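You operate a simulated robot arm through the tools that you are given. There is no shell and no other tool. Be economical: measure what you need, move in short steps, check, and stop when the job is done.

The job below is to be done with a simulated two-armed robot. You get a single attempt, and the scene is never put back.

## Task
Switch off, brush the fluff from inside the left cover and close it.
Fine: use the hand brush and put it back; turn the cover knob back; the main switch stays off. Set down upright: hand brush. What is to be rubbed or washed off counts as gone when no trace of it is left.

Only the result counts: the job must be done as asked and must still hold three seconds after the hand-in. Knocking over, shifting, dropping, spilling or breaking anything else fails it. Lids that push on must go on centred and level and be pressed home; caps that screw on are set level and turned clockwise until they are tight.

## Robot
Two 7-joint arms with two-finger parallel grippers on one trunk, on a base that drives. Base frame: it is fixed to the floor where the robot stands at the start and does not move with it; the origin is under the middle of the robot, x ahead of it, y to its left, z up. Units: mm, degrees, N and s.
The left shoulder is at the start at [50, 165, 1023], the right one opposite. With the tool pointing down near the work surface each hand reaches from about 100 to 600 mm from the robot's upright axis, wherever it stands, measured 20 degrees to its own side. Places, roughly: hand brush [750, -2750, 750]; left cover [600, -900, 600]; left cover knob [500, -600, 500]; main switch [500, 0, 900]; right cover [600, -1900, 600]; right cover knob [500, -2300, 500]; wool sheet [800, -1500, 800]; wool tuft [750, -1250, 500]. Payload 3.91 kg a hand.
The TCP of each hand is the grasp point between the finger pads, 30 mm short of the fingertips. In the tool frame z runs along the fingers and y along their closing line. Largest opening 110 mm; finger width 20, thickness 10; the body of the gripper, 48 by 112 mm, starts 55 mm behind the TCP.
Orientation is told as [roll, pitch, yaw] about the base's x, y, z axes, in that order, counted from this pose: with the fingers straight down and closing along the base's y, the tool's x points along the base's -x, its y along +y and its z along -z.

## Interface
- The arms move only by the tool send_rows. It takes "left_plan", "right_plan" or both (then of equal length, played together; a hand with none holds still); each is a list of rows, each an object (a shift or turn left out is 0, a gripper value left out holds the last) with "dp": the shift along the base's x, y, z in units of 30 mm (1.0 is 30 mm), a list of three; "dr": the turn, a rotation vector about the base's x, y, z in units of 6 degrees (1.0 is 6 degrees), a list of three; "claw": the finger opening in cm, from 0 to 11. In form: [{"dp": [dx, dy, dz], "dr": [wx, wy, wz], "claw": claw}, ...]. A call has 1 to 8 rows; each row shifts and turns the commanded pose from where the row before left it. A call with a number of a shift or a turn outside -1 to 1 is refused whole. Each row takes 0.2 s and may step no farther than 50 mm and 8.6 degrees from the row before; otherwise, or with a gripper value out of range, the whole call is refused. Where a pose cannot be reached the arm comes as near as it can. A force on the tool above 50 N (or 10 N above the force at the start of the call, whichever is more), or a blocked arm, ends the call early, and 0.2 s more pass. Each finger travels about 45 mm/s and halts on what it meets, pressing with about 27 N; the grip force reading is that of the motor and also rises with nothing between the fingers. The clock runs only during rows and for 0.2 s after the last one: add rows that do not move to give the fingers time. The reply holds the time, the measured pose of the TCP, the force on the tool along the base axes, the opening and the grip force, in the units named above and with some noise, with the torque about the TCP (base axes, N m) and any sound that the robot's microphone picked up.
- Cameras (640 x 400 px; columns grow to the right, rows downward): "scene" is now at [110.3, -40.5, 1202.1]; the picture's right is [-0.43, -0.90, 0.00], its down [-0.47, 0.22, -0.86] and it looks along [0.77, -0.37, -0.52] (base axes); focal length 281 px, centre (320, 200). "left" rides on the left gripper at [72, -17, -103] in its tool frame; the picture's right is [0.23, 0.97, 0.00], its down [-0.76, 0.18, -0.62] and it looks along [-0.61, 0.14, 0.78] (tool axes); focal length 222 px, centre (320, 200). "right" rides on the right gripper at [72, 17, -103] in its tool frame; the picture's right is [-0.23, 0.97, 0.00], its down [-0.76, -0.18, -0.62] and it looks along [-0.61, -0.14, 0.78] (tool axes); focal length 222 px, centre (320, 200). There is no depth. A picture from a camera that has moved, and an enlarged one, comes with that camera's place and axes in the base frame and with its lens.
- snapshot(camera): a new picture of that camera. It takes no simulated time.
- lift_body(by): slides the trunk up (or, below 0, down) by that many mm; the arms and the scene camera ride with it, the base frame stays. It gives what a move gives, with no picture.
- roll_base(legs): drives the robot by 1 to 6 legs, each [ahead, left, turn to the left] in mm, mm and degrees, along the robot's own axes; the way and the turn of a leg run together, so that a leg with both is an arc; at most 1500 mm and 180 degrees a leg. The arms and the cameras ride along, it lands a little off, and it stops where it bumps. It gives what a move gives.
- turn_head(pan, tilt): turns the head with the scene camera to pan (to the left, within 80 degrees either way) and tilt (down, from -29 to 69), counted from straight ahead of the robot. It gives what a move gives.
- enlarge(camera, box): a new picture of the part [left, top, right, bottom] of that camera's present view, enlarged. It takes no simulated time.
- sign_off(): hands the job in; it is judged then, once.

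Work in short steps. Places have to be worked out from the pictures, the camera data and where the tool is seen: move nearer, look again, correct. Check each grasp and each placing, and mend what went wrong. You have 120 turns and 92 pictures in all, those below and enlarged ones among them. Open the grippers and draw the arms clear of the work before you hand the job in, unless the task says otherwise; then end with one line.

The tools are called as name(argument=value, ...) on one line, values as JSON. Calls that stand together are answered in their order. send_rows: Moves the arms, as the interface text tells. Its arguments: {"type":"object","properties":{"left_plan":{"type":"array"},"right_plan":{"type":"array"}},"required":[]} The other tools are called the same way: lift_body (by) slides the trunk up or down; roll_base (legs) drives the base; turn_head (pan, tilt) turns the head that bears the scene camera; snapshot (camera) takes a picture; enlarge (camera, box) takes an enlarged picture of a part of a camera's view; sign_off () hands the job in.

At the start:

```text
time: 0.0
left_tool_pos: [414.7, -21.2, 1048.1]
left_orientation: [0.0, 0.0, -0.1]
left_contact_force: [0.5, 0.5, -0.1]
left_torque: [0.0, -0.01, 0.02]
left_grip_width: 110.3
left_grasp_force: 0.1
right_tool_pos: [272.3, -383.7, 990.5]
right_orientation: [0.1, 0.0, 0.0]
right_contact_force: [-0.2, -0.4, -0.6]
right_torque: [0.0, -0.01, 0.03]
right_grip_width: 110.1
right_grasp_force: 0.1
trunk travel left (down, up): [-243.0, 260.0]
robot x, y, heading: [-2.1, -0.3, -0.1]
head pan, tilt: [-25.6, 31.2]
```

scene: 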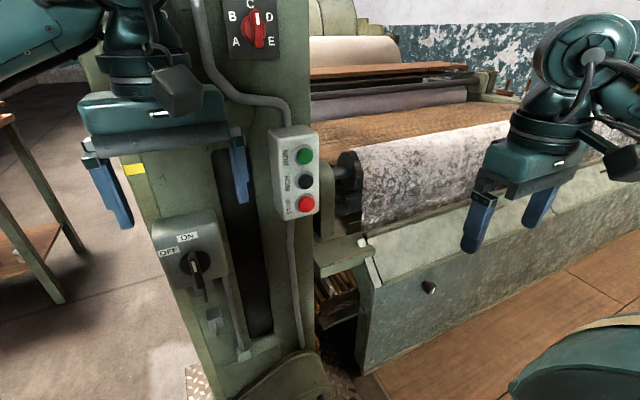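
right: 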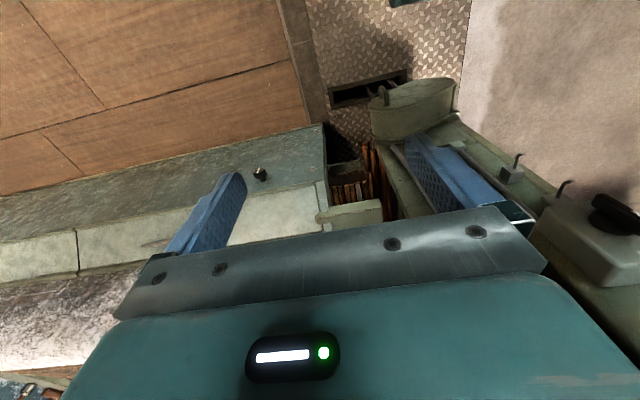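
left: 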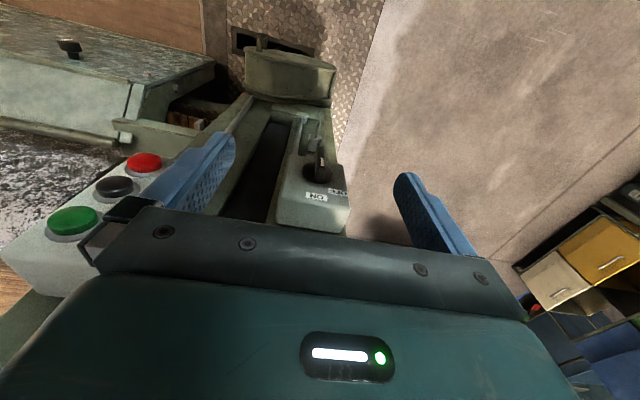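

I'll look more closely at the main switch and the rest of the panel first.

enlarge(camera="scene", box=[140, 190, 340, 370])

enlarge(camera="left", box=[220, 100, 420, 240])

```text
2.22 times, centred on (240, 280) of scene
camera zoom: at [110.3, -40.5, 1202.1], right [-0.43, -0.9, 0.0], down [-0.47, 0.22, -0.86], along [0.77, -0.37, -0.52], focal length 624 px, centre (498, 22)
```

zoom: 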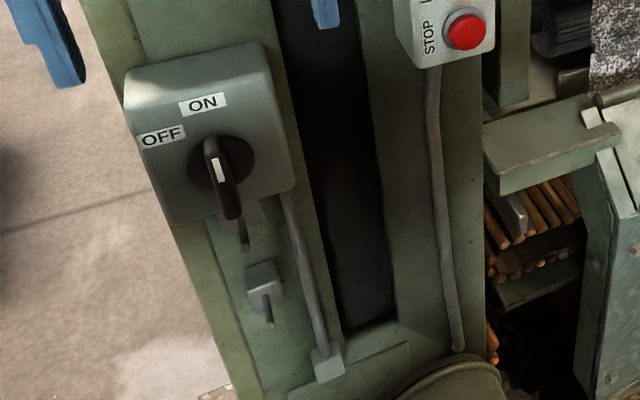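

```text
2.86 times, centred on (320, 170) of left
camera zoom: at [343.4, -38.2, 1151.9], right [-0.23, 0.97, 0.0], down [0.76, 0.18, 0.62], along [0.61, 0.14, -0.78], focal length 635 px, centre (320, 286)
```

zoom: 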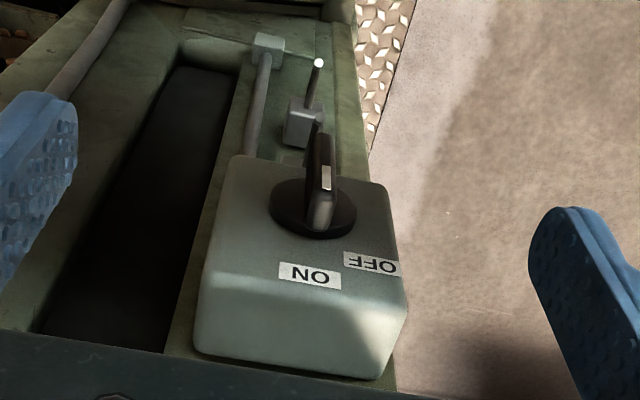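

The switch handle is vertical at ON. I triangulate its axis to about [522, -1, 857], sticking out to x≈487. I'll turn the left hand to point ahead (+x) while bringing it in front of the switch.

send_rows(left_plan=[{"dp": [-0.2, 0.05, 0], "dr": [0, -1, 0], "claw": 7}, {"dp": [-0.2, 0.05, 0], "dr": [0, -1, 0]}, {"dp": [-0.2, 0.05, -0.3], "dr": [0, -1, 0]}, {"dp": [0, 0.05, -0.4], "dr": [0, -1, 0]}, {"dp": [0, 0.05, -0.5], "dr": [0, -1, 0]}, {"dp": [0, 0.05, -0.5], "dr": [0, -1, 0]}, {"dp": [0, 0.05, -0.5], "dr": [0, -1, 0]}, {"dp": [0, 0.05, -0.5], "dr": [0, -1, 0]}])

send_rows(left_plan=[{"dp": [0, 0.05, -0.5], "dr": [0, -1, 0]}, {"dp": [0, 0.05, -0.5], "dr": [0, -1, 0]}, {"dp": [0, 0.05, -0.5], "dr": [0, -1, 0]}, {"dp": [0, 0.05, -0.5], "dr": [0, -1, 0]}, {"dp": [0, 0.05, -0.5], "dr": [0, -1, 0]}, {"dp": [0, 0.05, -0.5], "dr": [0, -1, 0]}, {"dp": [0, 0.05, -0.5], "dr": [0, -1, 0]}, {"dp": [0, 0, 0]}])

snapshot(camera="left")

snapshot(camera="scene")

```text
time: 1.8
left_tool_pos: [397.7, -8.4, 967.6]
left_orientation: [-0.1, -48.1, 0.1]
left_contact_force: [-0.1, 0.6, 0.1]
left_torque: [0.05, 0.0, -0.01]
left_grip_width: 69.8
left_grasp_force: 0.1
right_tool_pos: [273.7, -384.4, 991.2]
right_orientation: [0.0, 0.1, 0.0]
right_contact_force: [0.3, 0.5, 0.1]
right_torque: [-0.03, 0.03, 0.01]
right_grip_width: 109.8
right_grasp_force: 0.3
trunk travel left (down, up): [-243.0, 260.0]
robot x, y, heading: [1.9, -0.2, -0.0]
head pan, tilt: [-25.6, 31.2]
```

```text
time: 3.6
left_tool_pos: [398.8, 2.9, 862.7]
left_orientation: [-162.0, -89.9, 162.0]
left_contact_force: [0.7, 0.7, 0.3]
left_torque: [0.02, 0.02, -0.01]
left_grip_width: 70.2
left_grasp_force: 0.0
right_tool_pos: [272.1, -384.4, 989.8]
right_orientation: [0.0, -0.1, 0.1]
right_contact_force: [0.2, -0.3, 0.1]
right_torque: [0.05, -0.03, -0.03]
right_grip_width: 109.9
right_grasp_force: 0.0
trunk travel left (down, up): [-243.0, 260.0]
robot x, y, heading: [0.8, 1.2, 0.1]
head pan, tilt: [-25.6, 31.2]
```

```text
86 pictures are left
camera left: at [294.5, -14.9, 789.6], right [0.0, 0.97, -0.23], down [-0.62, 0.18, 0.76], along [0.78, 0.14, 0.61], focal length 222 px, centre (320, 200)
```

left: 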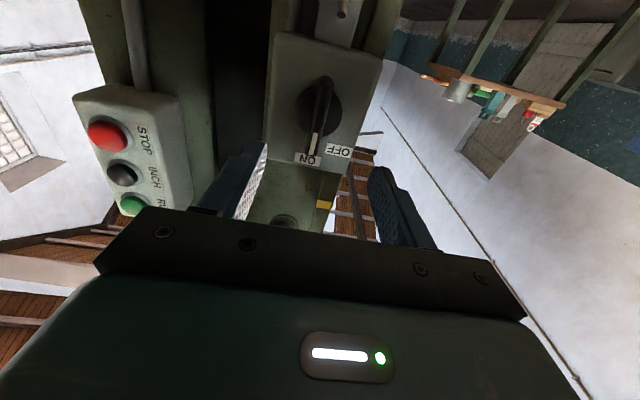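

```text
85 pictures are left
camera scene: at [110.3, -40.6, 1202.1], right [-0.43, -0.9, 0.0], down [-0.47, 0.22, -0.86], along [0.77, -0.37, -0.52], focal length 281 px, centre (320, 200)
```

scene: 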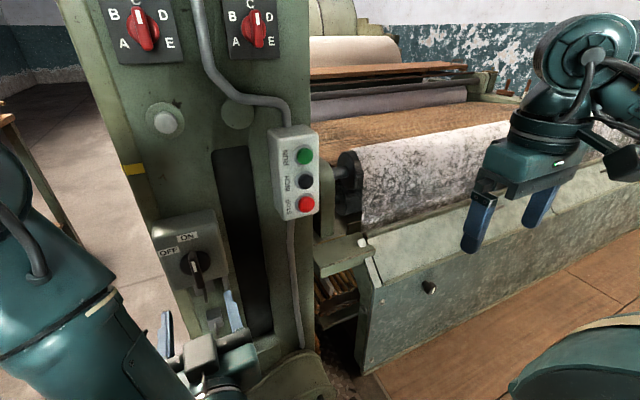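

Handle confirmed at y≈0, z≈857. I move in with the fingers either side of the handle, then close.

send_rows(left_plan=[{"dp": [1, -0.1, -0.2]}, {"dp": [1, 0, 0]}, {"dp": [0.9, 0, 0]}, {"claw": 0.5}, {"claw": 0.5}, {"claw": 0.5}, {"claw": 0.5}])

snapshot(camera="left")

```text
time: 5.2
left_tool_pos: [482.8, -0.1, 858.8]
left_orientation: [12.3, -89.9, -12.3]
left_contact_force: [-27.7, 6.5, -1.7]
left_torque: [0.0, -0.3, 0.18]
left_grip_width: 12.9
left_grasp_force: 29.5
right_tool_pos: [270.7, -383.3, 990.9]
right_orientation: [-0.1, -0.2, 0.0]
right_contact_force: [-0.1, -0.6, 0.8]
right_torque: [-0.03, 0.02, -0.03]
right_grip_width: 109.8
right_grasp_force: 0.0
trunk travel left (down, up): [-243.0, 260.0]
robot x, y, heading: [4.0, 0.2, -0.1]
head pan, tilt: [-25.6, 31.2]
```

```text
84 pictures are left
camera left: at [379.7, -17.6, 786.2], right [0.0, 0.97, -0.23], down [-0.62, 0.18, 0.76], along [0.78, 0.14, 0.61], focal length 222 px, centre (320, 200)
```

left: 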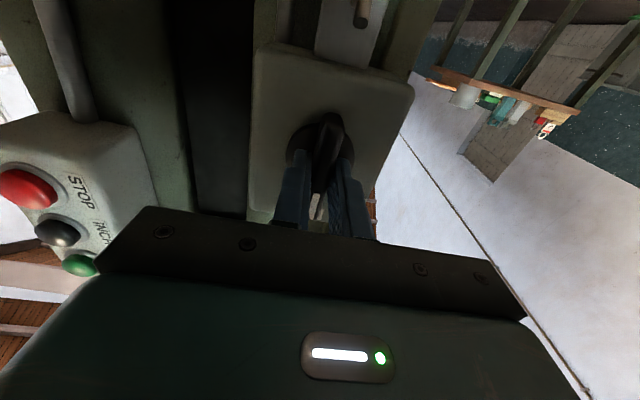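

Handle is gripped (12.9 mm) but the tips press on the plate. I'll back off a little and turn counter-clockwise toward OFF.

send_rows(left_plan=[{"dp": [-0.2, 0, 0]}, {"dr": [-1, 0, 0]}, {"dr": [-1, 0, 0]}, {"dr": [-1, 0, 0]}, {"dr": [-1, 0, 0]}, {"dr": [-1, 0, 0]}, {"dr": [-1, 0, 0]}, {"dr": [-1, 0, 0]}])

enlarge(camera="scene", box=[140, 190, 340, 370])

```text
time: 7.0
left_tool_pos: [481.7, 0.9, 859.1]
left_orientation: [-90.5, -47.7, 90.8]
left_contact_force: [35.3, 4.3, 14.7]
left_torque: [0.02, -0.19, 0.23]
left_grip_width: 12.9
left_grasp_force: 45.0
right_tool_pos: [274.5, -384.4, 989.8]
right_orientation: [-0.1, 0.0, 0.1]
right_contact_force: [0.0, 0.5, 0.1]
right_torque: [0.01, 0.0, 0.0]
right_grip_width: 110.2
right_grasp_force: 0.1
trunk travel left (down, up): [-243.0, 260.0]
robot x, y, heading: [-4.4, 2.1, 0.2]
head pan, tilt: [-25.6, 31.2]
```

```text
2.22 times, centred on (240, 280) of scene
camera zoom: at [112.2, -40.2, 1202.0], right [-0.43, -0.9, 0.0], down [-0.47, 0.22, -0.85], along [0.77, -0.37, -0.52], focal length 624 px, centre (498, 22)
```

zoom: 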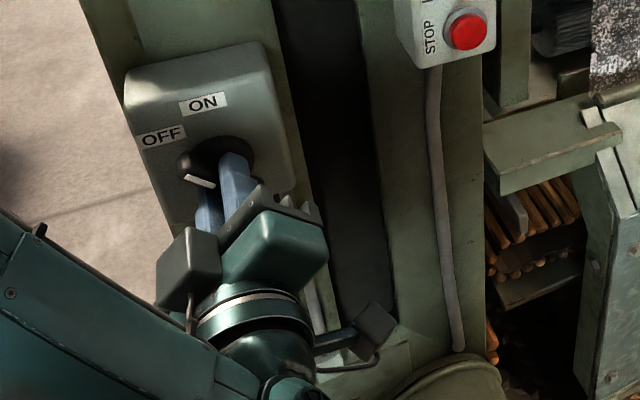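

It has turned 42° with low torque and no click. I'll keep turning a bit to look for the stop.

send_rows(left_plan=[{"dp": [-0.15, 0, 0]}, {"dr": [-0.5, 0, 0]}, {"dr": [-0.5, 0, 0]}, {"dr": [-0.5, 0, 0]}])

enlarge(camera="scene", box=[140, 190, 340, 370])

```text
time: 8.0
left_tool_pos: [472.6, -2.5, 854.9]
left_orientation: [-89.5, -38.8, 89.1]
left_contact_force: [-6.6, -10.6, -3.0]
left_torque: [0.05, 0.91, -1.35]
left_grip_width: 12.7
left_grasp_force: 44.7
right_tool_pos: [271.7, -383.6, 989.7]
right_orientation: [0.1, -0.1, 0.1]
right_contact_force: [-0.2, 0.6, 0.3]
right_torque: [0.0, 0.04, 0.02]
right_grip_width: 110.1
right_grasp_force: 0.0
trunk travel left (down, up): [-243.0, 260.0]
robot x, y, heading: [-1.4, -0.0, 0.1]
head pan, tilt: [-25.6, 31.2]
```

```text
2.22 times, centred on (240, 280) of scene
camera zoom: at [109.8, -41.5, 1202.0], right [-0.43, -0.9, 0.0], down [-0.47, 0.22, -0.86], along [0.77, -0.37, -0.52], focal length 624 px, centre (498, 22)
```

zoom: 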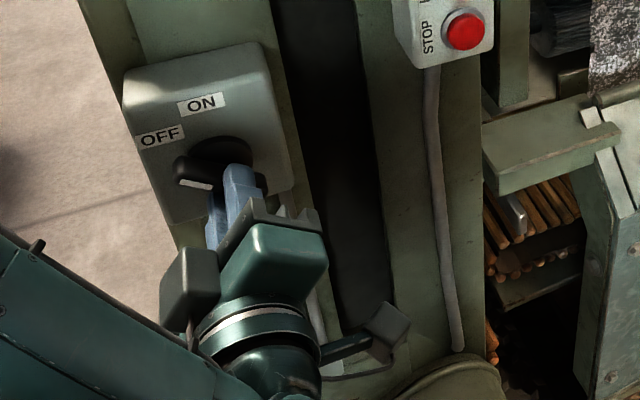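

Still no stop at about 51°. I'll continue in small steps and watch the torque.

send_rows(left_plan=[{"dr": [-0.7, 0, 0]}, {"dr": [-0.7, 0, 0]}, {"dr": [-0.7, 0, 0]}, {"dr": [0, 0, 0]}])

enlarge(camera="left", box=[220, 20, 420, 240])

```text
time: 9.0
left_tool_pos: [472.5, -4.4, 856.0]
left_orientation: [-89.7, -26.5, 89.3]
left_contact_force: [-23.2, -22.9, -7.7]
left_torque: [-0.05, 0.4, -0.96]
left_grip_width: 13.0
left_grasp_force: 45.0
right_tool_pos: [271.2, -385.8, 989.2]
right_orientation: [0.1, -0.2, -0.1]
right_contact_force: [-0.5, 0.3, -0.6]
right_torque: [0.0, 0.0, -0.01]
right_grip_width: 110.1
right_grasp_force: 0.1
trunk travel left (down, up): [-243.0, 260.0]
robot x, y, heading: [2.5, -2.3, 0.1]
head pan, tilt: [-25.6, 31.2]
```

```text
1.82 times, centred on (320, 130) of left
camera zoom: at [367.9, -77.2, 839.2], right [0.0, 0.23, -0.97], down [-0.61, 0.77, 0.18], along [0.79, 0.6, 0.14], focal length 404 px, centre (320, 327)
```

zoom: 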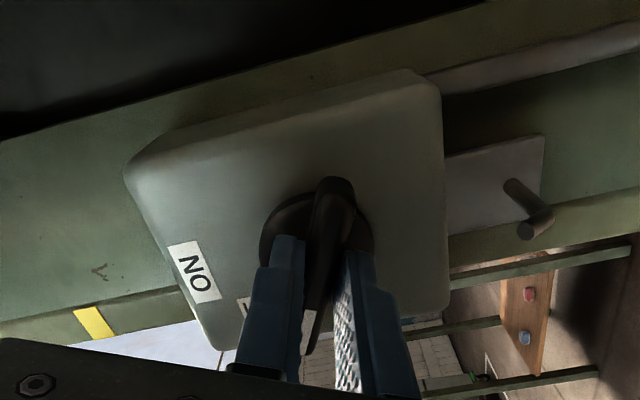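

It has turned about 63° with no hard stop. I'll release, back away and see where the handle rests.

send_rows(left_plan=[{"claw": 4}, {"claw": 4}, {"dp": [-1, 0, 0]}, {"dp": [-1, 0, 0]}, {"dp": [-1, 0, 0]}])

enlarge(camera="scene", box=[140, 210, 260, 310])

snapshot(camera="left")

```text
time: 10.2
left_tool_pos: [387.3, 1.3, 858.8]
left_orientation: [-89.7, -26.4, 89.8]
left_contact_force: [0.8, -0.7, -0.5]
left_torque: [-0.01, 0.0, -0.02]
left_grip_width: 39.7
left_grasp_force: 0.1
left hand out of reach, approached as far as the arm can: row 5
right_tool_pos: [273.1, -383.3, 990.7]
right_orientation: [0.0, 0.1, 0.0]
right_contact_force: [0.2, -0.4, -0.1]
right_torque: [-0.04, -0.02, 0.0]
right_grip_width: 110.1
right_grasp_force: 0.1
trunk travel left (down, up): [-243.0, 260.0]
robot x, y, heading: [-1.3, 0.2, 0.4]
head pan, tilt: [-25.6, 31.2]
```

```text
4.00 times, centred on (200, 260) of scene
camera zoom: at [110.5, -40.2, 1202.1], right [-0.43, -0.9, 0.0], down [-0.47, 0.22, -0.86], along [0.77, -0.37, -0.52], focal length 1123 px, centre (800, -40)
```

zoom: 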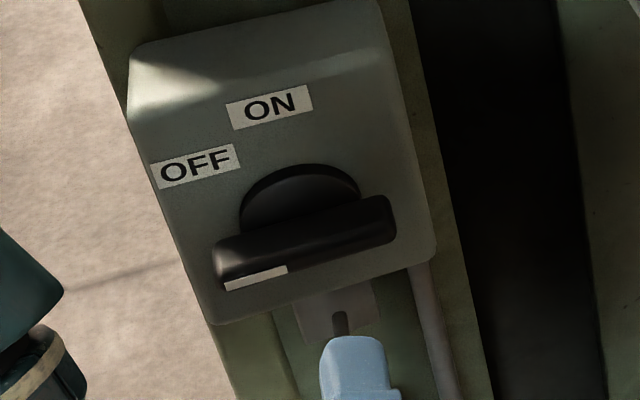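

```text
79 pictures are left
camera left: at [283.8, -73.5, 841.4], right [0.0, 0.23, -0.97], down [-0.62, 0.76, 0.18], along [0.78, 0.61, 0.14], focal length 222 px, centre (320, 200)
```

left: 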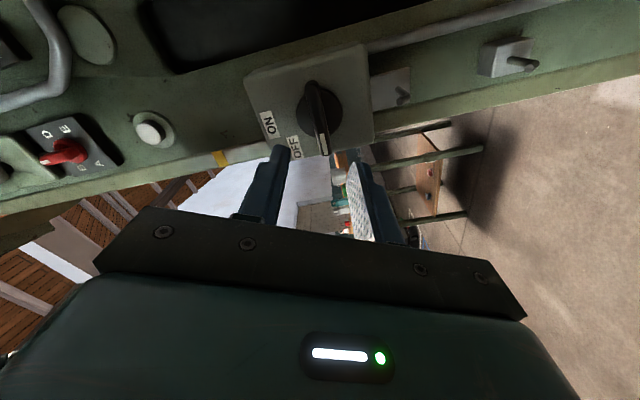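

The handle snapped on to horizontal, the OFF end, so the switch is bistable and is now off. I'll fold the left hand back to pointing down, high up, and turn the head to survey the covers.

send_rows(left_plan=[{"dp": [0, 0, 0.7], "dr": [1, 0, 0]}, {"dp": [0, 0, 0.7], "dr": [1, 0, 0]}, {"dp": [0, 0, 0.7], "dr": [1, 0, 0]}, {"dp": [0, 0, 0.7], "dr": [1, 0, 0]}, {"dp": [0, 0, 0.7], "dr": [1, 0, 0]}, {"dp": [0, 0, 0.7], "dr": [1, 0, 0]}, {"dp": [0, 0, 0.7], "dr": [1, 0, 0]}, {"dp": [0, 0, 0.7], "dr": [1, 0, 0]}])

send_rows(left_plan=[{"dp": [0, 0.2, 0.2], "dr": [1, 0, 0]}, {"dp": [0, 0.2, 0.2], "dr": [1, 0, 0]}, {"dp": [-0.1, 0.2, 0], "dr": [0, 1, 0]}, {"dp": [-0.1, 0.2, 0], "dr": [0, 1, 0]}, {"dp": [-0.1, 0.2, 0], "dr": [0, 1, 0]}, {"dp": [-0.1, 0.2, 0], "dr": [0, 1, 0]}, {"dp": [-0.1, 0.2, 0], "dr": [0, 1, 0]}, {"dp": [-0.1, 0.2, 0], "dr": [0, 1, 0]}])

send_rows(left_plan=[{"dp": [-0.3, 0.2, 0], "dr": [0, 1, 0]}, {"dp": [-0.3, 0.2, 0], "dr": [0, 1, 0]}, {"dp": [-0.3, 0.2, 0], "dr": [0, 1, 0]}, {"dp": [-0.3, 0.2, 0], "dr": [0, 1, 0]}, {"dp": [-0.3, 0.2, 0], "dr": [0, 1, 0]}, {"dp": [-0.3, 0.2, 0], "dr": [0, 1, 0]}, {"dp": [-0.3, 0.2, 0], "dr": [0, 1, 0]}, {"dp": [-0.3, 0.2, 0], "dr": [0, 1, 0]}])

turn_head(pan=-60, tilt=35)

snapshot(camera="scene")

```text
time: 12.0
left_tool_pos: [387.7, -0.2, 1026.5]
left_orientation: [-89.8, -74.6, 89.7]
left_contact_force: [0.2, -1.0, -0.2]
left_torque: [0.02, 0.03, 0.04]
left_grip_width: 39.9
left_grasp_force: 0.1
right_tool_pos: [273.0, -385.2, 991.3]
right_orientation: [0.0, 0.0, -0.1]
right_contact_force: [0.6, 0.3, 0.2]
right_torque: [-0.03, 0.0, 0.02]
right_grip_width: 109.8
right_grasp_force: 0.1
trunk travel left (down, up): [-243.0, 260.0]
robot x, y, heading: [-2.7, -0.5, 0.0]
head pan, tilt: [-25.6, 31.2]
```

```text
time: 13.8
left_tool_pos: [371.1, 48.1, 1039.6]
left_orientation: [-4.9, -53.7, 6.0]
left_contact_force: [-0.1, -0.4, -1.3]
left_torque: [0.0, 0.0, 0.0]
left_grip_width: 40.0
left_grasp_force: 0.1
right_tool_pos: [272.8, -383.7, 991.1]
right_orientation: [0.0, 0.0, 0.0]
right_contact_force: [-0.6, 0.0, -0.4]
right_torque: [-0.02, -0.04, -0.05]
right_grip_width: 110.2
right_grasp_force: 0.0
trunk travel left (down, up): [-243.0, 260.0]
robot x, y, heading: [-1.3, -0.9, 0.1]
head pan, tilt: [-25.6, 31.2]
```

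```text
time: 15.6
left_tool_pos: [299.0, 95.1, 1039.2]
left_orientation: [-0.5, -5.9, 3.7]
left_contact_force: [0.1, 0.3, -0.5]
left_torque: [-0.01, 0.0, 0.0]
left_grip_width: 39.8
left_grasp_force: 0.1
right_tool_pos: [273.2, -382.8, 989.4]
right_orientation: [0.0, 0.0, -0.1]
right_contact_force: [-0.2, 0.3, -0.5]
right_torque: [-0.03, 0.01, -0.03]
right_grip_width: 110.0
right_grasp_force: 0.1
trunk travel left (down, up): [-243.0, 260.0]
robot x, y, heading: [-1.4, 0.8, 0.0]
head pan, tilt: [-25.6, 31.2]
```

```text
time: 16.6
left_tool_pos: [297.7, 95.2, 1039.7]
left_orientation: [-0.4, -6.0, 3.7]
left_contact_force: [0.2, 1.2, -0.2]
left_torque: [0.0, 0.01, 0.02]
left_grip_width: 40.1
left_grasp_force: 0.0
right_tool_pos: [273.2, -382.7, 990.6]
right_orientation: [0.0, 0.0, 0.0]
right_contact_force: [-0.3, -0.5, 0.7]
right_torque: [0.03, 0.01, -0.01]
right_grip_width: 110.2
right_grasp_force: 0.2
trunk travel left (down, up): [-243.0, 260.0]
robot x, y, heading: [-0.4, -2.6, -0.0]
head pan, tilt: [-60.0, 35.0]
```

```text
78 pictures are left
camera scene: at [73.3, -77.9, 1196.2], right [-0.87, -0.5, 0.0], down [-0.29, 0.5, -0.82], along [0.41, -0.71, -0.57], focal length 281 px, centre (320, 200)
```

scene: 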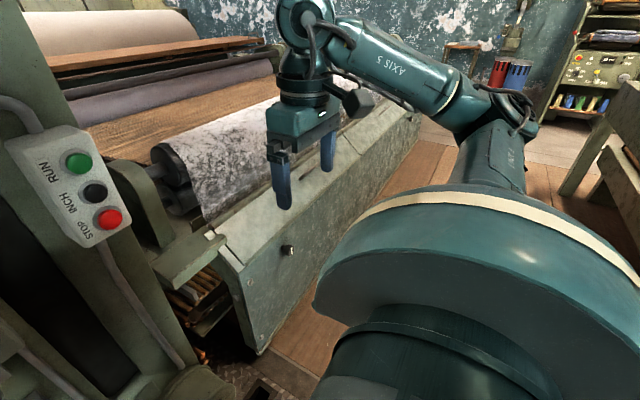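

The right arm hides much of the cover. I'll drive 700 mm to the right along the machine, then look left and ahead.

roll_base(legs=[[-60, -700, 0]])

turn_head(pan=0, tilt=40)

snapshot(camera="scene")

turn_head(pan=-75, tilt=15)

snapshot(camera="scene")

```text
time: 23.1
left_tool_pos: [242.1, -590.7, 1039.5]
left_orientation: [-0.4, -6.0, 4.6]
left_contact_force: [-0.8, -0.3, 0.0]
left_torque: [-0.01, 0.0, -0.02]
left_grip_width: 39.9
left_grasp_force: 0.1
right_tool_pos: [225.1, -1070.3, 989.7]
right_orientation: [0.1, 0.0, 1.0]
right_contact_force: [-0.6, 0.3, 0.3]
right_torque: [-0.02, -0.04, -0.02]
right_grip_width: 109.8
right_grasp_force: 0.0
trunk travel left (down, up): [-243.0, 260.0]
robot x, y, heading: [-51.9, -689.2, 0.9]
head pan, tilt: [-60.0, 35.0]
```

```text
time: 24.4
left_tool_pos: [242.4, -590.8, 1039.2]
left_orientation: [-0.4, -6.0, 4.6]
left_contact_force: [0.8, -0.7, -0.4]
left_torque: [0.0, -0.01, -0.03]
left_grip_width: 39.9
left_grasp_force: 0.0
right_tool_pos: [225.2, -1069.9, 989.6]
right_orientation: [0.1, 0.0, 1.1]
right_contact_force: [-0.3, 0.6, -0.3]
right_torque: [-0.01, -0.03, 0.01]
right_grip_width: 109.7
right_grasp_force: 0.1
trunk travel left (down, up): [-243.0, 260.0]
robot x, y, heading: [-54.2, -693.5, 0.8]
head pan, tilt: [0.0, 40.0]
```

```text
77 pictures are left
camera scene: at [60.5, -691.4, 1188.7], right [0.02, -1.0, 0.0], down [-0.64, -0.01, -0.77], along [0.77, 0.01, -0.64], focal length 281 px, centre (320, 200)
```

scene: 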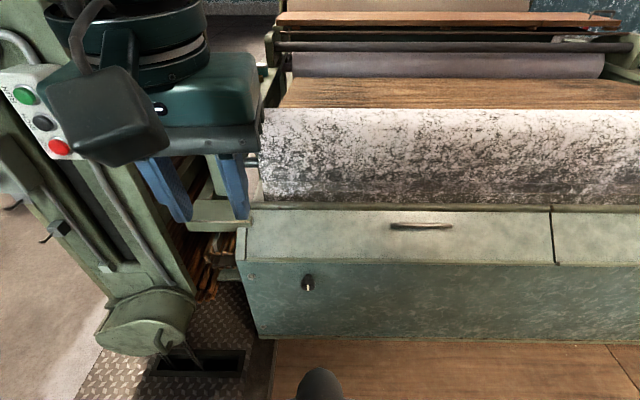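

```text
time: 25.9
left_tool_pos: [242.9, -591.4, 1040.3]
left_orientation: [-0.4, -6.0, 4.7]
left_contact_force: [0.7, 0.2, -0.7]
left_torque: [0.0, 0.0, 0.01]
left_grip_width: 39.7
left_grasp_force: 0.0
right_tool_pos: [225.2, -1070.8, 990.3]
right_orientation: [0.0, 0.0, 1.0]
right_contact_force: [-0.1, 0.0, -0.4]
right_torque: [0.03, 0.06, -0.02]
right_grip_width: 110.0
right_grasp_force: 0.0
trunk travel left (down, up): [-243.0, 260.0]
robot x, y, heading: [-56.1, -690.7, 1.1]
head pan, tilt: [-75.0, 15.0]
```

```text
76 pictures are left
camera scene: at [1.2, -782.5, 1228.2], right [-0.96, -0.28, 0.0], down [-0.07, 0.25, -0.97], along [0.27, -0.93, -0.26], focal length 281 px, centre (320, 200)
```

scene: 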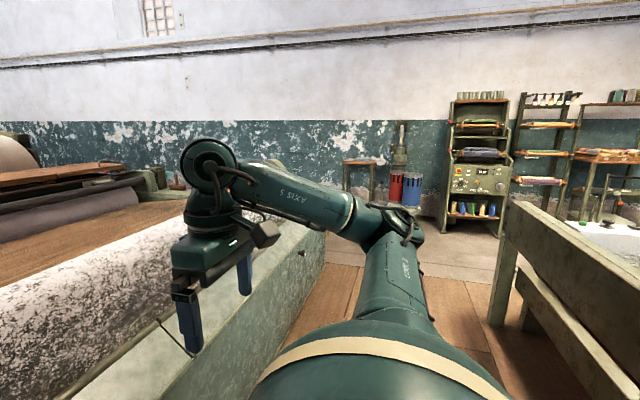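

The left cover shows a bar handle on its sloped lid and a lock knob on the front. I'll enlarge these with the head ahead.

turn_head(pan=-10, tilt=45)

enlarge(camera="scene", box=[180, 120, 420, 300])

snapshot(camera="scene")

```text
time: 27.2
left_tool_pos: [243.7, -590.4, 1039.7]
left_orientation: [-0.5, -6.0, 4.6]
left_contact_force: [-0.2, 0.6, 0.2]
left_torque: [0.01, -0.01, 0.0]
left_grip_width: 40.0
left_grasp_force: 0.0
right_tool_pos: [225.2, -1071.8, 990.5]
right_orientation: [-0.1, 0.0, 0.9]
right_contact_force: [-0.5, 0.0, -0.6]
right_torque: [0.02, -0.02, -0.02]
right_grip_width: 110.2
right_grasp_force: 0.0
trunk travel left (down, up): [-243.0, 260.0]
robot x, y, heading: [-51.6, -689.0, 0.9]
head pan, tilt: [-10.0, 45.0]
```

```text
2.22 times, centred on (300, 210) of scene
camera zoom: at [55.8, -705.6, 1181.4], right [-0.16, -0.99, 0.0], down [-0.7, 0.11, -0.71], along [0.7, -0.11, -0.71], focal length 624 px, centre (364, 178)
```

zoom: 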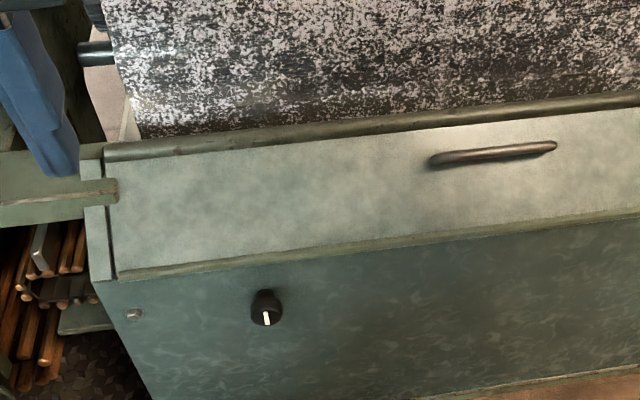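

```text
74 pictures are left
camera scene: at [55.8, -705.6, 1181.4], right [-0.16, -0.99, 0.0], down [-0.7, 0.11, -0.71], along [0.7, -0.11, -0.71], focal length 281 px, centre (320, 200)
```

scene: 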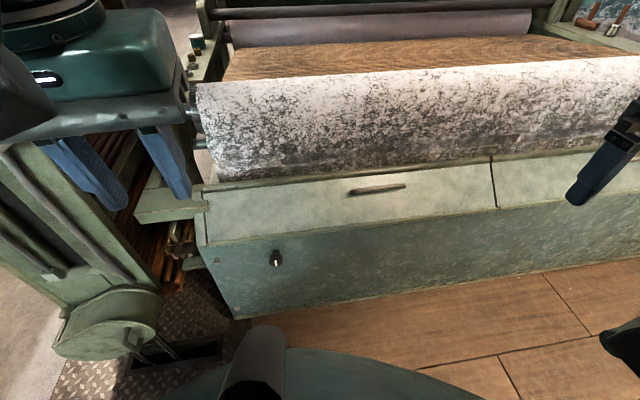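

The lid has a bar handle at about [628, -968, 620], and the knob is roughly at [530, -648, 465] with its white mark down. I'll lower the trunk and bring the left hand horizontally before the knob for a close look.

lift_body(by=-200)

send_rows(left_plan=[{"dp": [0, 0, -0.7], "dr": [0, 0, -0.8]}, {"dp": [0, 0, -0.7], "dr": [0, -1, 0]}, {"dp": [0, 0, -0.7], "dr": [0, -1, 0]}, {"dp": [0, 0, -0.7], "dr": [0, -1, 0]}, {"dp": [0, 0, -0.7], "dr": [0, -1, 0]}, {"dp": [0, -0.2, -0.7], "dr": [0, -1, 0]}, {"dp": [0, -0.2, -0.7], "dr": [0, -1, 0]}, {"dp": [0.2, -0.2, -0.7], "dr": [0, -1, 0]}])

send_rows(left_plan=[{"dp": [0.4, -0.2, -0.7], "dr": [0, -1, 0]}, {"dp": [0.4, -0.2, -0.7], "dr": [0, -1, 0]}, {"dp": [0.5, -0.2, -0.7], "dr": [0, -1, 0]}, {"dp": [0.5, -0.2, -0.7], "dr": [0, -1, 0]}, {"dp": [0.6, -0.2, -0.7], "dr": [0, -1, 0]}, {"dp": [0.6, -0.2, -0.6], "dr": [0, -1, 0]}, {"dp": [0.6, 0, -0.6], "dr": [0, -1, 0]}, {"dp": [0.6, 0, -0.6]}])

snapshot(camera="left")

snapshot(camera="scene")

```text
time: 29.4
left_tool_pos: [243.6, -592.1, 839.4]
left_orientation: [-0.3, -6.0, 4.6]
left_contact_force: [0.3, 0.3, 0.3]
left_torque: [0.02, 0.01, 0.02]
left_grip_width: 40.0
left_grasp_force: 0.0
right_tool_pos: [225.2, -1071.0, 789.9]
right_orientation: [0.0, 0.0, 1.1]
right_contact_force: [0.2, -1.0, -0.3]
right_torque: [0.0, -0.02, 0.01]
right_grip_width: 110.0
right_grasp_force: 0.0
trunk travel left (down, up): [-43.0, 460.0]
robot x, y, heading: [-51.5, -689.6, 0.7]
head pan, tilt: [-10.0, 45.0]
```

```text
time: 31.2
left_tool_pos: [276.6, -637.2, 680.0]
left_orientation: [-0.2, -48.0, -0.4]
left_contact_force: [-0.2, -0.1, -0.9]
left_torque: [0.0, 0.03, -0.03]
left_grip_width: 40.0
left_grasp_force: 0.1
left hand out of reach, approached as far as the arm can: row 5, 6, 7
right_tool_pos: [225.5, -1071.2, 790.3]
right_orientation: [0.1, 0.0, 1.1]
right_contact_force: [-0.4, 0.0, 0.2]
right_torque: [0.02, 0.0, 0.0]
right_grip_width: 110.1
right_grasp_force: 0.0
trunk travel left (down, up): [-43.0, 460.0]
robot x, y, heading: [-51.3, -692.1, 1.1]
head pan, tilt: [-10.0, 45.0]
```

```text
time: 32.9
left_tool_pos: [353.9, -685.8, 590.1]
left_orientation: [32.0, -85.5, -36.6]
left_contact_force: [0.0, 0.7, -0.6]
left_torque: [-0.01, 0.0, -0.01]
left_grip_width: 40.1
left_grasp_force: 0.0
left hand out of reach, approached as far as the arm can: row 7, 8
right_tool_pos: [220.7, -1069.1, 795.6]
right_orientation: [-0.1, -0.7, 1.0]
right_contact_force: [-0.7, -0.5, 0.4]
right_torque: [0.0, -0.06, 0.0]
right_grip_width: 110.1
right_grasp_force: 0.1
trunk travel left (down, up): [-43.0, 460.0]
robot x, y, heading: [-52.1, -692.4, 1.0]
head pan, tilt: [-10.0, 45.0]
stopped in row 8 (left hand): the arm was blocked; the commanded pose is now the measured one
```

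```text
73 pictures are left
camera left: at [245.0, -691.3, 523.6], right [0.07, 0.98, -0.19], down [-0.56, 0.19, 0.81], along [0.83, 0.05, 0.56], focal length 222 px, centre (320, 200)
```

left: 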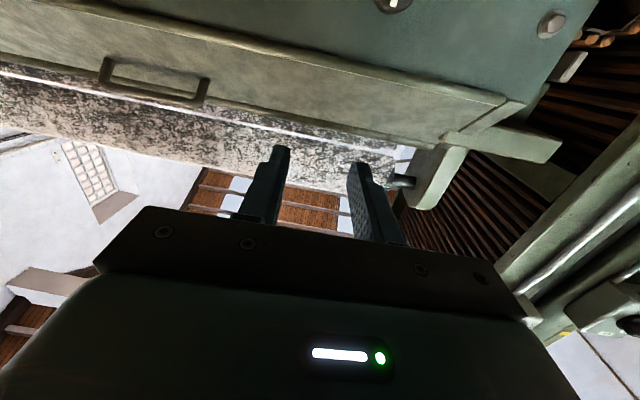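

```text
72 pictures are left
camera scene: at [49.4, -703.6, 984.1], right [-0.16, -0.99, 0.0], down [-0.69, 0.11, -0.71], along [0.7, -0.11, -0.7], focal length 281 px, centre (320, 200)
```

scene: 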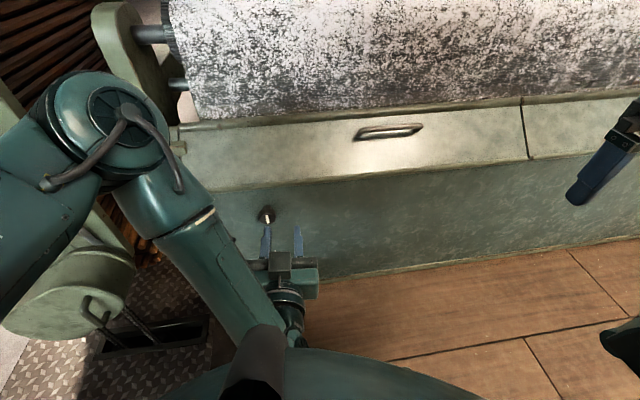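

The arm is blocked against the body because the base is too close, and the knob is at about [520, -648, 480]. I'll back off about 180 mm and shift right for better geometry.

roll_base(legs=[[-180, -120, -1]])

send_rows(left_plan=[{"dp": [0, 0.7, -0.7], "dr": [0, -0.7, 0]}, {"dp": [0, 0.7, -0.7]}, {"dp": [0.5, 0.7, -0.7]}, {"dp": [0.5, 0.7, -0.7]}, {"dp": [0.5, 0.7, -0.5]}, {"dp": [0.5, 0.7, -0.2]}])

snapshot(camera="left")

```text
time: 34.6
left_tool_pos: [178.2, -814.7, 590.8]
left_orientation: [33.2, -85.7, -39.1]
left_contact_force: [-0.1, 0.2, -0.1]
left_torque: [-0.04, 0.02, 0.03]
left_grip_width: 40.0
left_grasp_force: 0.0
right_tool_pos: [37.0, -1194.2, 795.3]
right_orientation: [0.0, -0.6, -0.3]
right_contact_force: [0.2, 0.0, -0.2]
right_torque: [0.02, -0.02, 0.03]
right_grip_width: 109.6
right_grasp_force: 0.1
trunk travel left (down, up): [-43.0, 460.0]
robot x, y, heading: [-229.9, -815.2, -0.3]
head pan, tilt: [-10.0, 45.0]
```

```text
time: 36.0
left_tool_pos: [198.1, -814.6, 603.6]
left_orientation: [91.8, -87.0, -97.6]
left_contact_force: [0.6, 0.4, 0.5]
left_torque: [0.04, -0.01, 0.0]
left_grip_width: 39.8
left_grasp_force: 0.0
left hand out of reach, approached as far as the arm can: row 1, 2, 3, 4, 5, 6
right_tool_pos: [40.9, -1196.8, 787.6]
right_orientation: [0.0, -0.1, -0.1]
right_contact_force: [0.5, 1.0, -1.0]
right_torque: [0.01, -0.01, -0.02]
right_grip_width: 109.9
right_grasp_force: 0.0
trunk travel left (down, up): [-43.0, 460.0]
robot x, y, heading: [-229.8, -813.2, -0.5]
head pan, tilt: [-10.0, 45.0]
```

```text
71 pictures are left
camera left: at [94.1, -818.4, 529.1], right [0.1, 0.98, -0.18], down [-0.61, 0.2, 0.77], along [0.79, 0.03, 0.61], focal length 222 px, centre (320, 200)
```

left: 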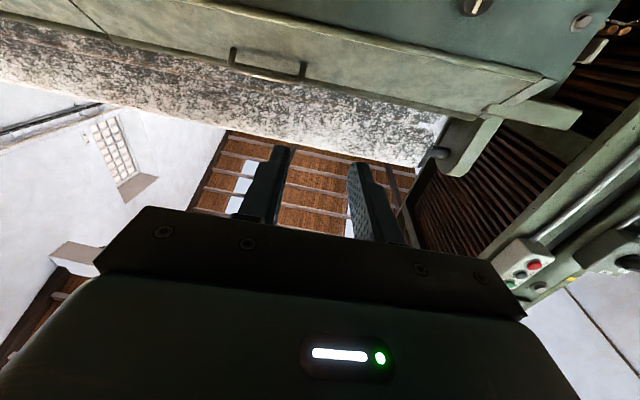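

The pose is too folded this close to the body, so I'll push the command forward toward the knob to unfold it.

send_rows(left_plan=[{"dp": [1, 0.3, 0]}, {"dp": [1, 0.3, 0]}, {"dp": [1, 0.3, 0]}, {"dp": [1, 0.3, 0]}, {"dp": [0.8, 0, 0]}, {"dp": [0, 0, 0]}])

snapshot(camera="left")

```text
time: 37.4
left_tool_pos: [315.0, -830.4, 651.6]
left_orientation: [88.9, -87.0, -94.4]
left_contact_force: [-0.8, 0.2, -0.1]
left_torque: [0.03, -0.01, -0.02]
left_grip_width: 39.8
left_grasp_force: 0.0
left hand out of reach, approached as far as the arm can: row 1, 2, 3, 4, 5
right_tool_pos: [40.2, -1197.3, 790.6]
right_orientation: [0.0, 0.0, -0.2]
right_contact_force: [0.7, -0.2, -0.6]
right_torque: [-0.01, 0.0, 0.02]
right_grip_width: 109.9
right_grasp_force: 0.1
trunk travel left (down, up): [-43.0, 460.0]
robot x, y, heading: [-234.9, -814.5, -0.4]
head pan, tilt: [-10.0, 45.0]
```

```text
70 pictures are left
camera left: at [211.1, -835.2, 578.2], right [0.09, 0.98, -0.18], down [-0.61, 0.2, 0.77], along [0.79, 0.04, 0.61], focal length 222 px, centre (320, 200)
```

left: 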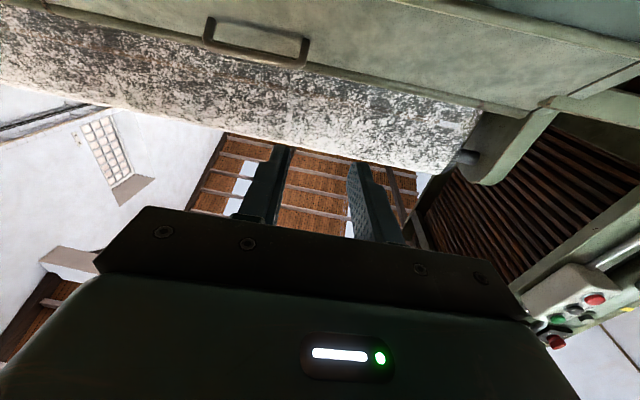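

The arm seems posture-limited. I'll check it in the scene view.

snapshot(camera="scene")

```text
69 pictures are left
camera scene: at [-121.4, -828.1, 981.4], right [-0.18, -0.98, 0.0], down [-0.7, 0.12, -0.71], along [0.7, -0.12, -0.71], focal length 281 px, centre (320, 200)
```

scene: 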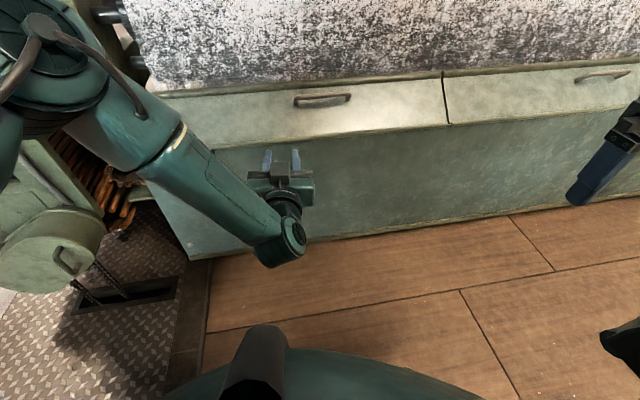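

The horizontal pose is out of joint range this low. I'll pitch the hand to 45° down and re-approach from nearer; first unwind here.

send_rows(left_plan=[{"dp": [-0.5, -0.5, 0.5], "dr": [0, 1, 0]}, {"dp": [-0.5, -0.5, 0.5], "dr": [0, 1, 0]}, {"dp": [-0.5, -0.5, 0.5], "dr": [0, 1, 0]}, {"dp": [-0.5, -0.5, 0.5], "dr": [0, 1, 0]}, {"dp": [0, -0.5, 0.5], "dr": [0, 1, 0]}, {"dp": [0, 0, 0.5], "dr": [0, 1, 0]}, {"dp": [0, 0, 0.5], "dr": [0, 1, 0]}, {"dp": [0, 0, 0]}])

```text
time: 39.2
left_tool_pos: [256.8, -907.4, 758.3]
left_orientation: [-2.6, -48.1, -4.3]
left_contact_force: [-0.1, 0.7, 0.1]
left_torque: [0.01, 0.02, 0.0]
left_grip_width: 40.1
left_grasp_force: 0.1
right_tool_pos: [41.9, -1196.5, 792.1]
right_orientation: [-0.1, 0.0, 0.0]
right_contact_force: [-0.5, -0.3, -0.6]
right_torque: [-0.02, 0.0, 0.01]
right_grip_width: 109.8
right_grasp_force: 0.0
trunk travel left (down, up): [-43.0, 460.0]
robot x, y, heading: [-232.6, -814.5, -0.2]
head pan, tilt: [-10.0, 45.0]
```

The hand is free again at 48° pitch. I'll drive closer, then bring it in front of the knob.

roll_base(legs=[[110, 80, 0]])

send_rows(left_plan=[{"dp": [0, 1, -0.5], "dr": [0, 0, 0.7]}, {"dp": [0, 1, -0.5]}, {"dp": [0, 1, -0.7]}, {"dp": [0, 1, -0.7]}, {"dp": [0, 1, -0.8]}, {"dp": [0, 0.8, -0.8]}, {"dp": [0.2, 0, -0.8]}, {"dp": [0.2, 0, -0.8]}])

snapshot(camera="left")

```text
time: 40.6
left_tool_pos: [365.4, -828.7, 755.9]
left_orientation: [-2.7, -48.2, -4.3]
left_contact_force: [0.1, -0.1, 1.1]
left_torque: [0.01, 0.0, 0.02]
left_grip_width: 40.1
left_grasp_force: 0.0
right_tool_pos: [151.0, -1118.0, 789.3]
right_orientation: [0.0, -0.1, -0.3]
right_contact_force: [-0.1, -0.8, -0.3]
right_torque: [-0.02, 0.01, 0.02]
right_grip_width: 110.1
right_grasp_force: 0.0
trunk travel left (down, up): [-43.0, 460.0]
robot x, y, heading: [-122.1, -731.9, -0.3]
head pan, tilt: [-10.0, 45.0]
```

```text
time: 42.4
left_tool_pos: [378.9, -654.1, 589.2]
left_orientation: [-2.6, -48.3, -0.2]
left_contact_force: [-0.4, -0.2, 0.1]
left_torque: [0.0, 0.02, 0.02]
left_grip_width: 40.0
left_grasp_force: 0.0
right_tool_pos: [150.8, -1119.1, 790.9]
right_orientation: [0.1, 0.1, -0.2]
right_contact_force: [0.5, -0.2, 0.1]
right_torque: [0.01, -0.01, -0.03]
right_grip_width: 110.0
right_grasp_force: 0.0
trunk travel left (down, up): [-43.0, 460.0]
robot x, y, heading: [-120.7, -731.7, -0.3]
head pan, tilt: [-10.0, 45.0]
```

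```text
68 pictures are left
camera left: at [253.1, -666.8, 603.3], right [-0.12, 0.97, -0.2], down [0.05, 0.21, 0.98], along [0.99, 0.1, -0.07], focal length 222 px, centre (320, 200)
```

left: 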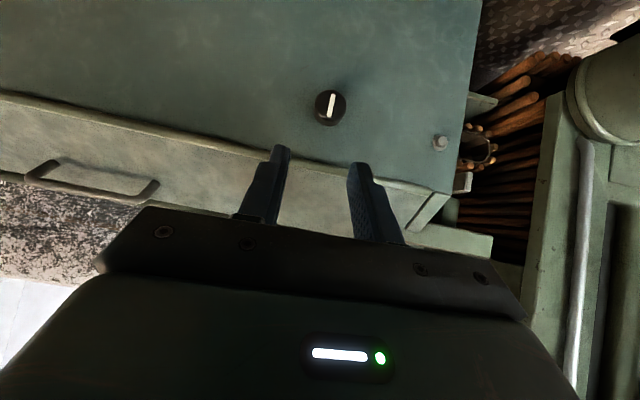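

Clear view: round knob at about [510, -652, 472], roughly 37 mm across. One enlarged look at the knob and handle marks.

enlarge(camera="left", box=[280, 70, 380, 140])

```text
5.71 times, centred on (330, 105) of left
camera zoom: at [253.1, -666.8, 603.3], right [-0.12, 0.97, -0.2], down [0.05, 0.21, 0.98], along [0.99, 0.1, -0.07], focal length 1269 px, centre (263, 743)
```

zoom: 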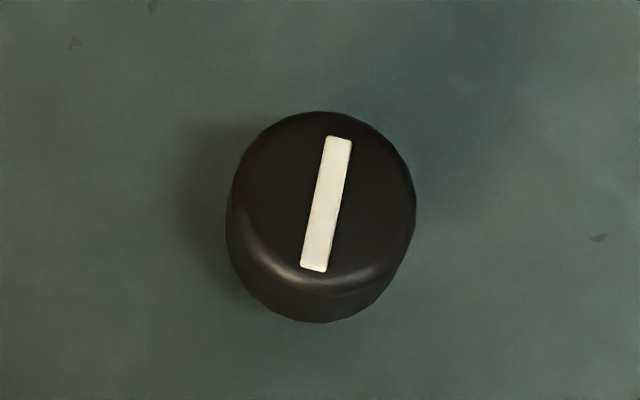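

Marker line is vertical. I'll open to 7 cm, approach to about 80 mm short of the knob, and look again to fix depth.

send_rows(left_plan=[{"dp": [0.5, 0, -0.8], "dr": [0.4, 0, 0], "claw": 7}, {"dp": [0.7, 0, -0.8]}, {"dp": [0.5, 0, -0.6]}, {"dp": [0, 0, 0]}])

snapshot(camera="left")

```text
time: 43.4
left_tool_pos: [428.7, -654.2, 522.8]
left_orientation: [1.1, -48.2, -2.8]
left_contact_force: [0.5, 0.2, 0.3]
left_torque: [-0.02, 0.03, 0.03]
left_grip_width: 70.1
left_grasp_force: 0.1
right_tool_pos: [151.1, -1116.4, 791.7]
right_orientation: [0.0, 0.1, -0.2]
right_contact_force: [-0.7, -0.7, -0.6]
right_torque: [0.0, -0.02, -0.03]
right_grip_width: 110.2
right_grasp_force: 0.0
trunk travel left (down, up): [-43.0, 460.0]
robot x, y, heading: [-122.8, -732.9, -0.5]
head pan, tilt: [-10.0, 45.0]
```

```text
66 pictures are left
camera left: at [302.9, -667.6, 536.7], right [-0.12, 0.98, -0.16], down [0.05, 0.16, 0.99], along [0.99, 0.11, -0.07], focal length 222 px, centre (320, 200)
```

left: 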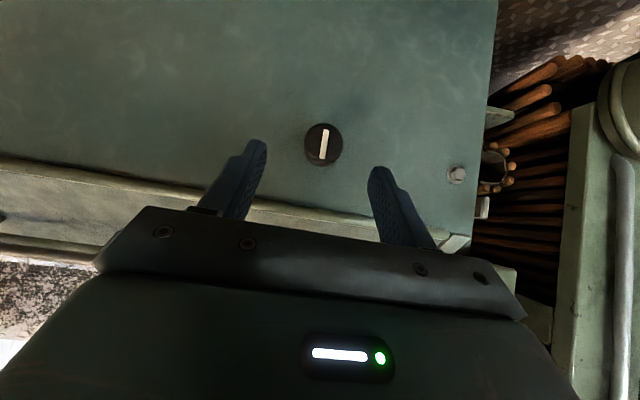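

Two sightlines put the knob face near [532, -648, 460]. I move in along that line.

send_rows(left_plan=[{"dp": [0.8, 0.1, -0.5]}, {"dp": [0.8, 0.1, -0.4]}, {"dp": [0.8, 0, -0.4]}, {"dp": [0, 0, 0]}])

snapshot(camera="left")

```text
time: 44.4
left_tool_pos: [500.7, -647.4, 482.8]
left_orientation: [1.0, -48.2, -2.7]
left_contact_force: [0.2, -0.6, 0.3]
left_torque: [0.0, -0.01, -0.04]
left_grip_width: 70.1
left_grasp_force: 0.0
right_tool_pos: [150.8, -1116.9, 790.2]
right_orientation: [0.1, 0.0, -0.3]
right_contact_force: [0.4, -0.6, 0.4]
right_torque: [0.01, -0.02, 0.01]
right_grip_width: 110.0
right_grasp_force: 0.0
trunk travel left (down, up): [-43.0, 460.0]
robot x, y, heading: [-122.8, -731.2, -0.3]
head pan, tilt: [-10.0, 45.0]
```

```text
65 pictures are left
camera left: at [374.7, -660.5, 496.4], right [-0.12, 0.98, -0.16], down [0.05, 0.16, 0.99], along [0.99, 0.11, -0.07], focal length 222 px, centre (320, 200)
```

left: 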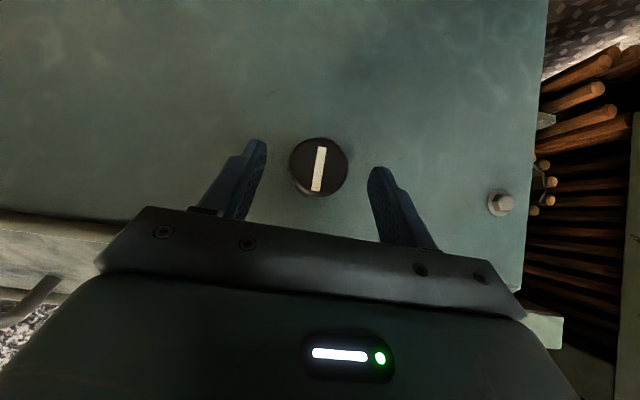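

The tips are now level with the knob face at [526, -648, 462]. I advance 14 mm and close.

send_rows(left_plan=[{"dp": [0.25, -0.03, 0]}, {"dp": [0.22, 0, 0]}, {"claw": 2.5}, {"claw": 2.5}, {"claw": 2.5}])

snapshot(camera="left")

```text
time: 45.6
left_tool_pos: [515.3, -646.2, 484.2]
left_orientation: [1.1, -48.2, -2.7]
left_contact_force: [-0.2, 2.9, 0.2]
left_torque: [0.03, 0.31, 0.09]
left_grip_width: 41.5
left_grasp_force: 44.2
right_tool_pos: [151.4, -1116.9, 790.9]
right_orientation: [0.0, 0.0, -0.1]
right_contact_force: [-0.5, 0.0, 0.1]
right_torque: [-0.02, 0.0, -0.05]
right_grip_width: 110.1
right_grasp_force: 0.1
trunk travel left (down, up): [-43.0, 460.0]
robot x, y, heading: [-121.8, -729.8, -0.1]
head pan, tilt: [-10.0, 45.0]
```

```text
64 pictures are left
camera left: at [389.2, -661.1, 497.4], right [-0.12, 0.98, -0.16], down [0.05, 0.16, 0.99], along [0.99, 0.11, -0.07], focal length 222 px, centre (320, 200)
```

left: 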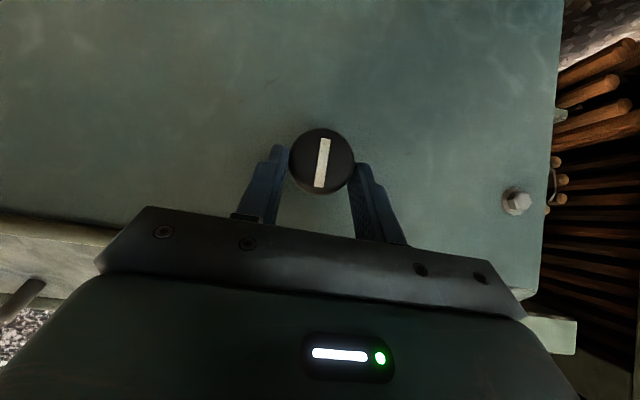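

Knob gripped (41.5 mm). I turn counter-clockwise with the TCP following an arc about the knob axis, first 48°.

send_rows(left_plan=[{"dp": [0, 0.077, -0.004], "dr": [-1, 0, 0]}, {"dp": [0, 0.076, -0.012], "dr": [-1, 0, 0]}, {"dp": [0, 0.074, -0.02], "dr": [-1, 0, 0]}, {"dp": [0, 0.072, -0.027], "dr": [-1, 0, 0]}, {"dp": [0, 0.068, -0.035], "dr": [-1, 0, 0]}, {"dp": [0, 0.064, -0.042], "dr": [-1, 0, 0]}, {"dp": [0, 0.06, -0.048], "dr": [-1, 0, 0]}, {"dp": [0, 0.054, -0.055], "dr": [-1, 0, 0]}])

snapshot(camera="left")

```text
time: 47.4
left_tool_pos: [515.4, -632.7, 477.5]
left_orientation: [-59.7, -31.5, 38.7]
left_contact_force: [-21.6, 7.7, 9.4]
left_torque: [-0.03, 0.38, 0.26]
left_grip_width: 41.5
left_grasp_force: 45.5
right_tool_pos: [150.4, -1117.7, 790.9]
right_orientation: [-0.1, -0.1, -0.1]
right_contact_force: [0.4, 0.7, 0.7]
right_torque: [-0.01, -0.01, 0.0]
right_grip_width: 110.2
right_grasp_force: 0.1
trunk travel left (down, up): [-43.0, 460.0]
robot x, y, heading: [-118.0, -732.2, -0.2]
head pan, tilt: [-10.0, 45.0]
```

```text
63 pictures are left
camera left: at [389.2, -631.7, 495.2], right [-0.11, 0.54, -0.84], down [0.05, 0.84, 0.53], along [0.99, 0.02, -0.12], focal length 222 px, centre (320, 200)
```

left: 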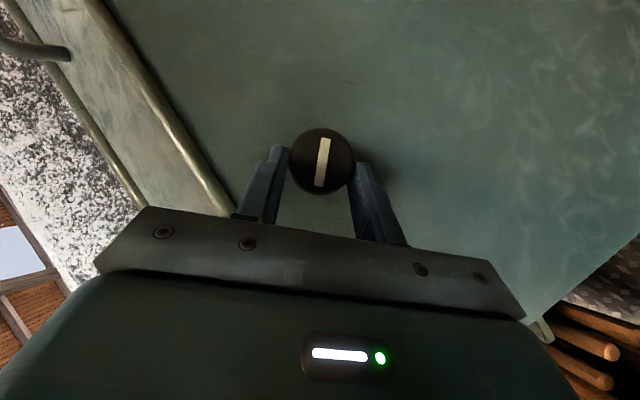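

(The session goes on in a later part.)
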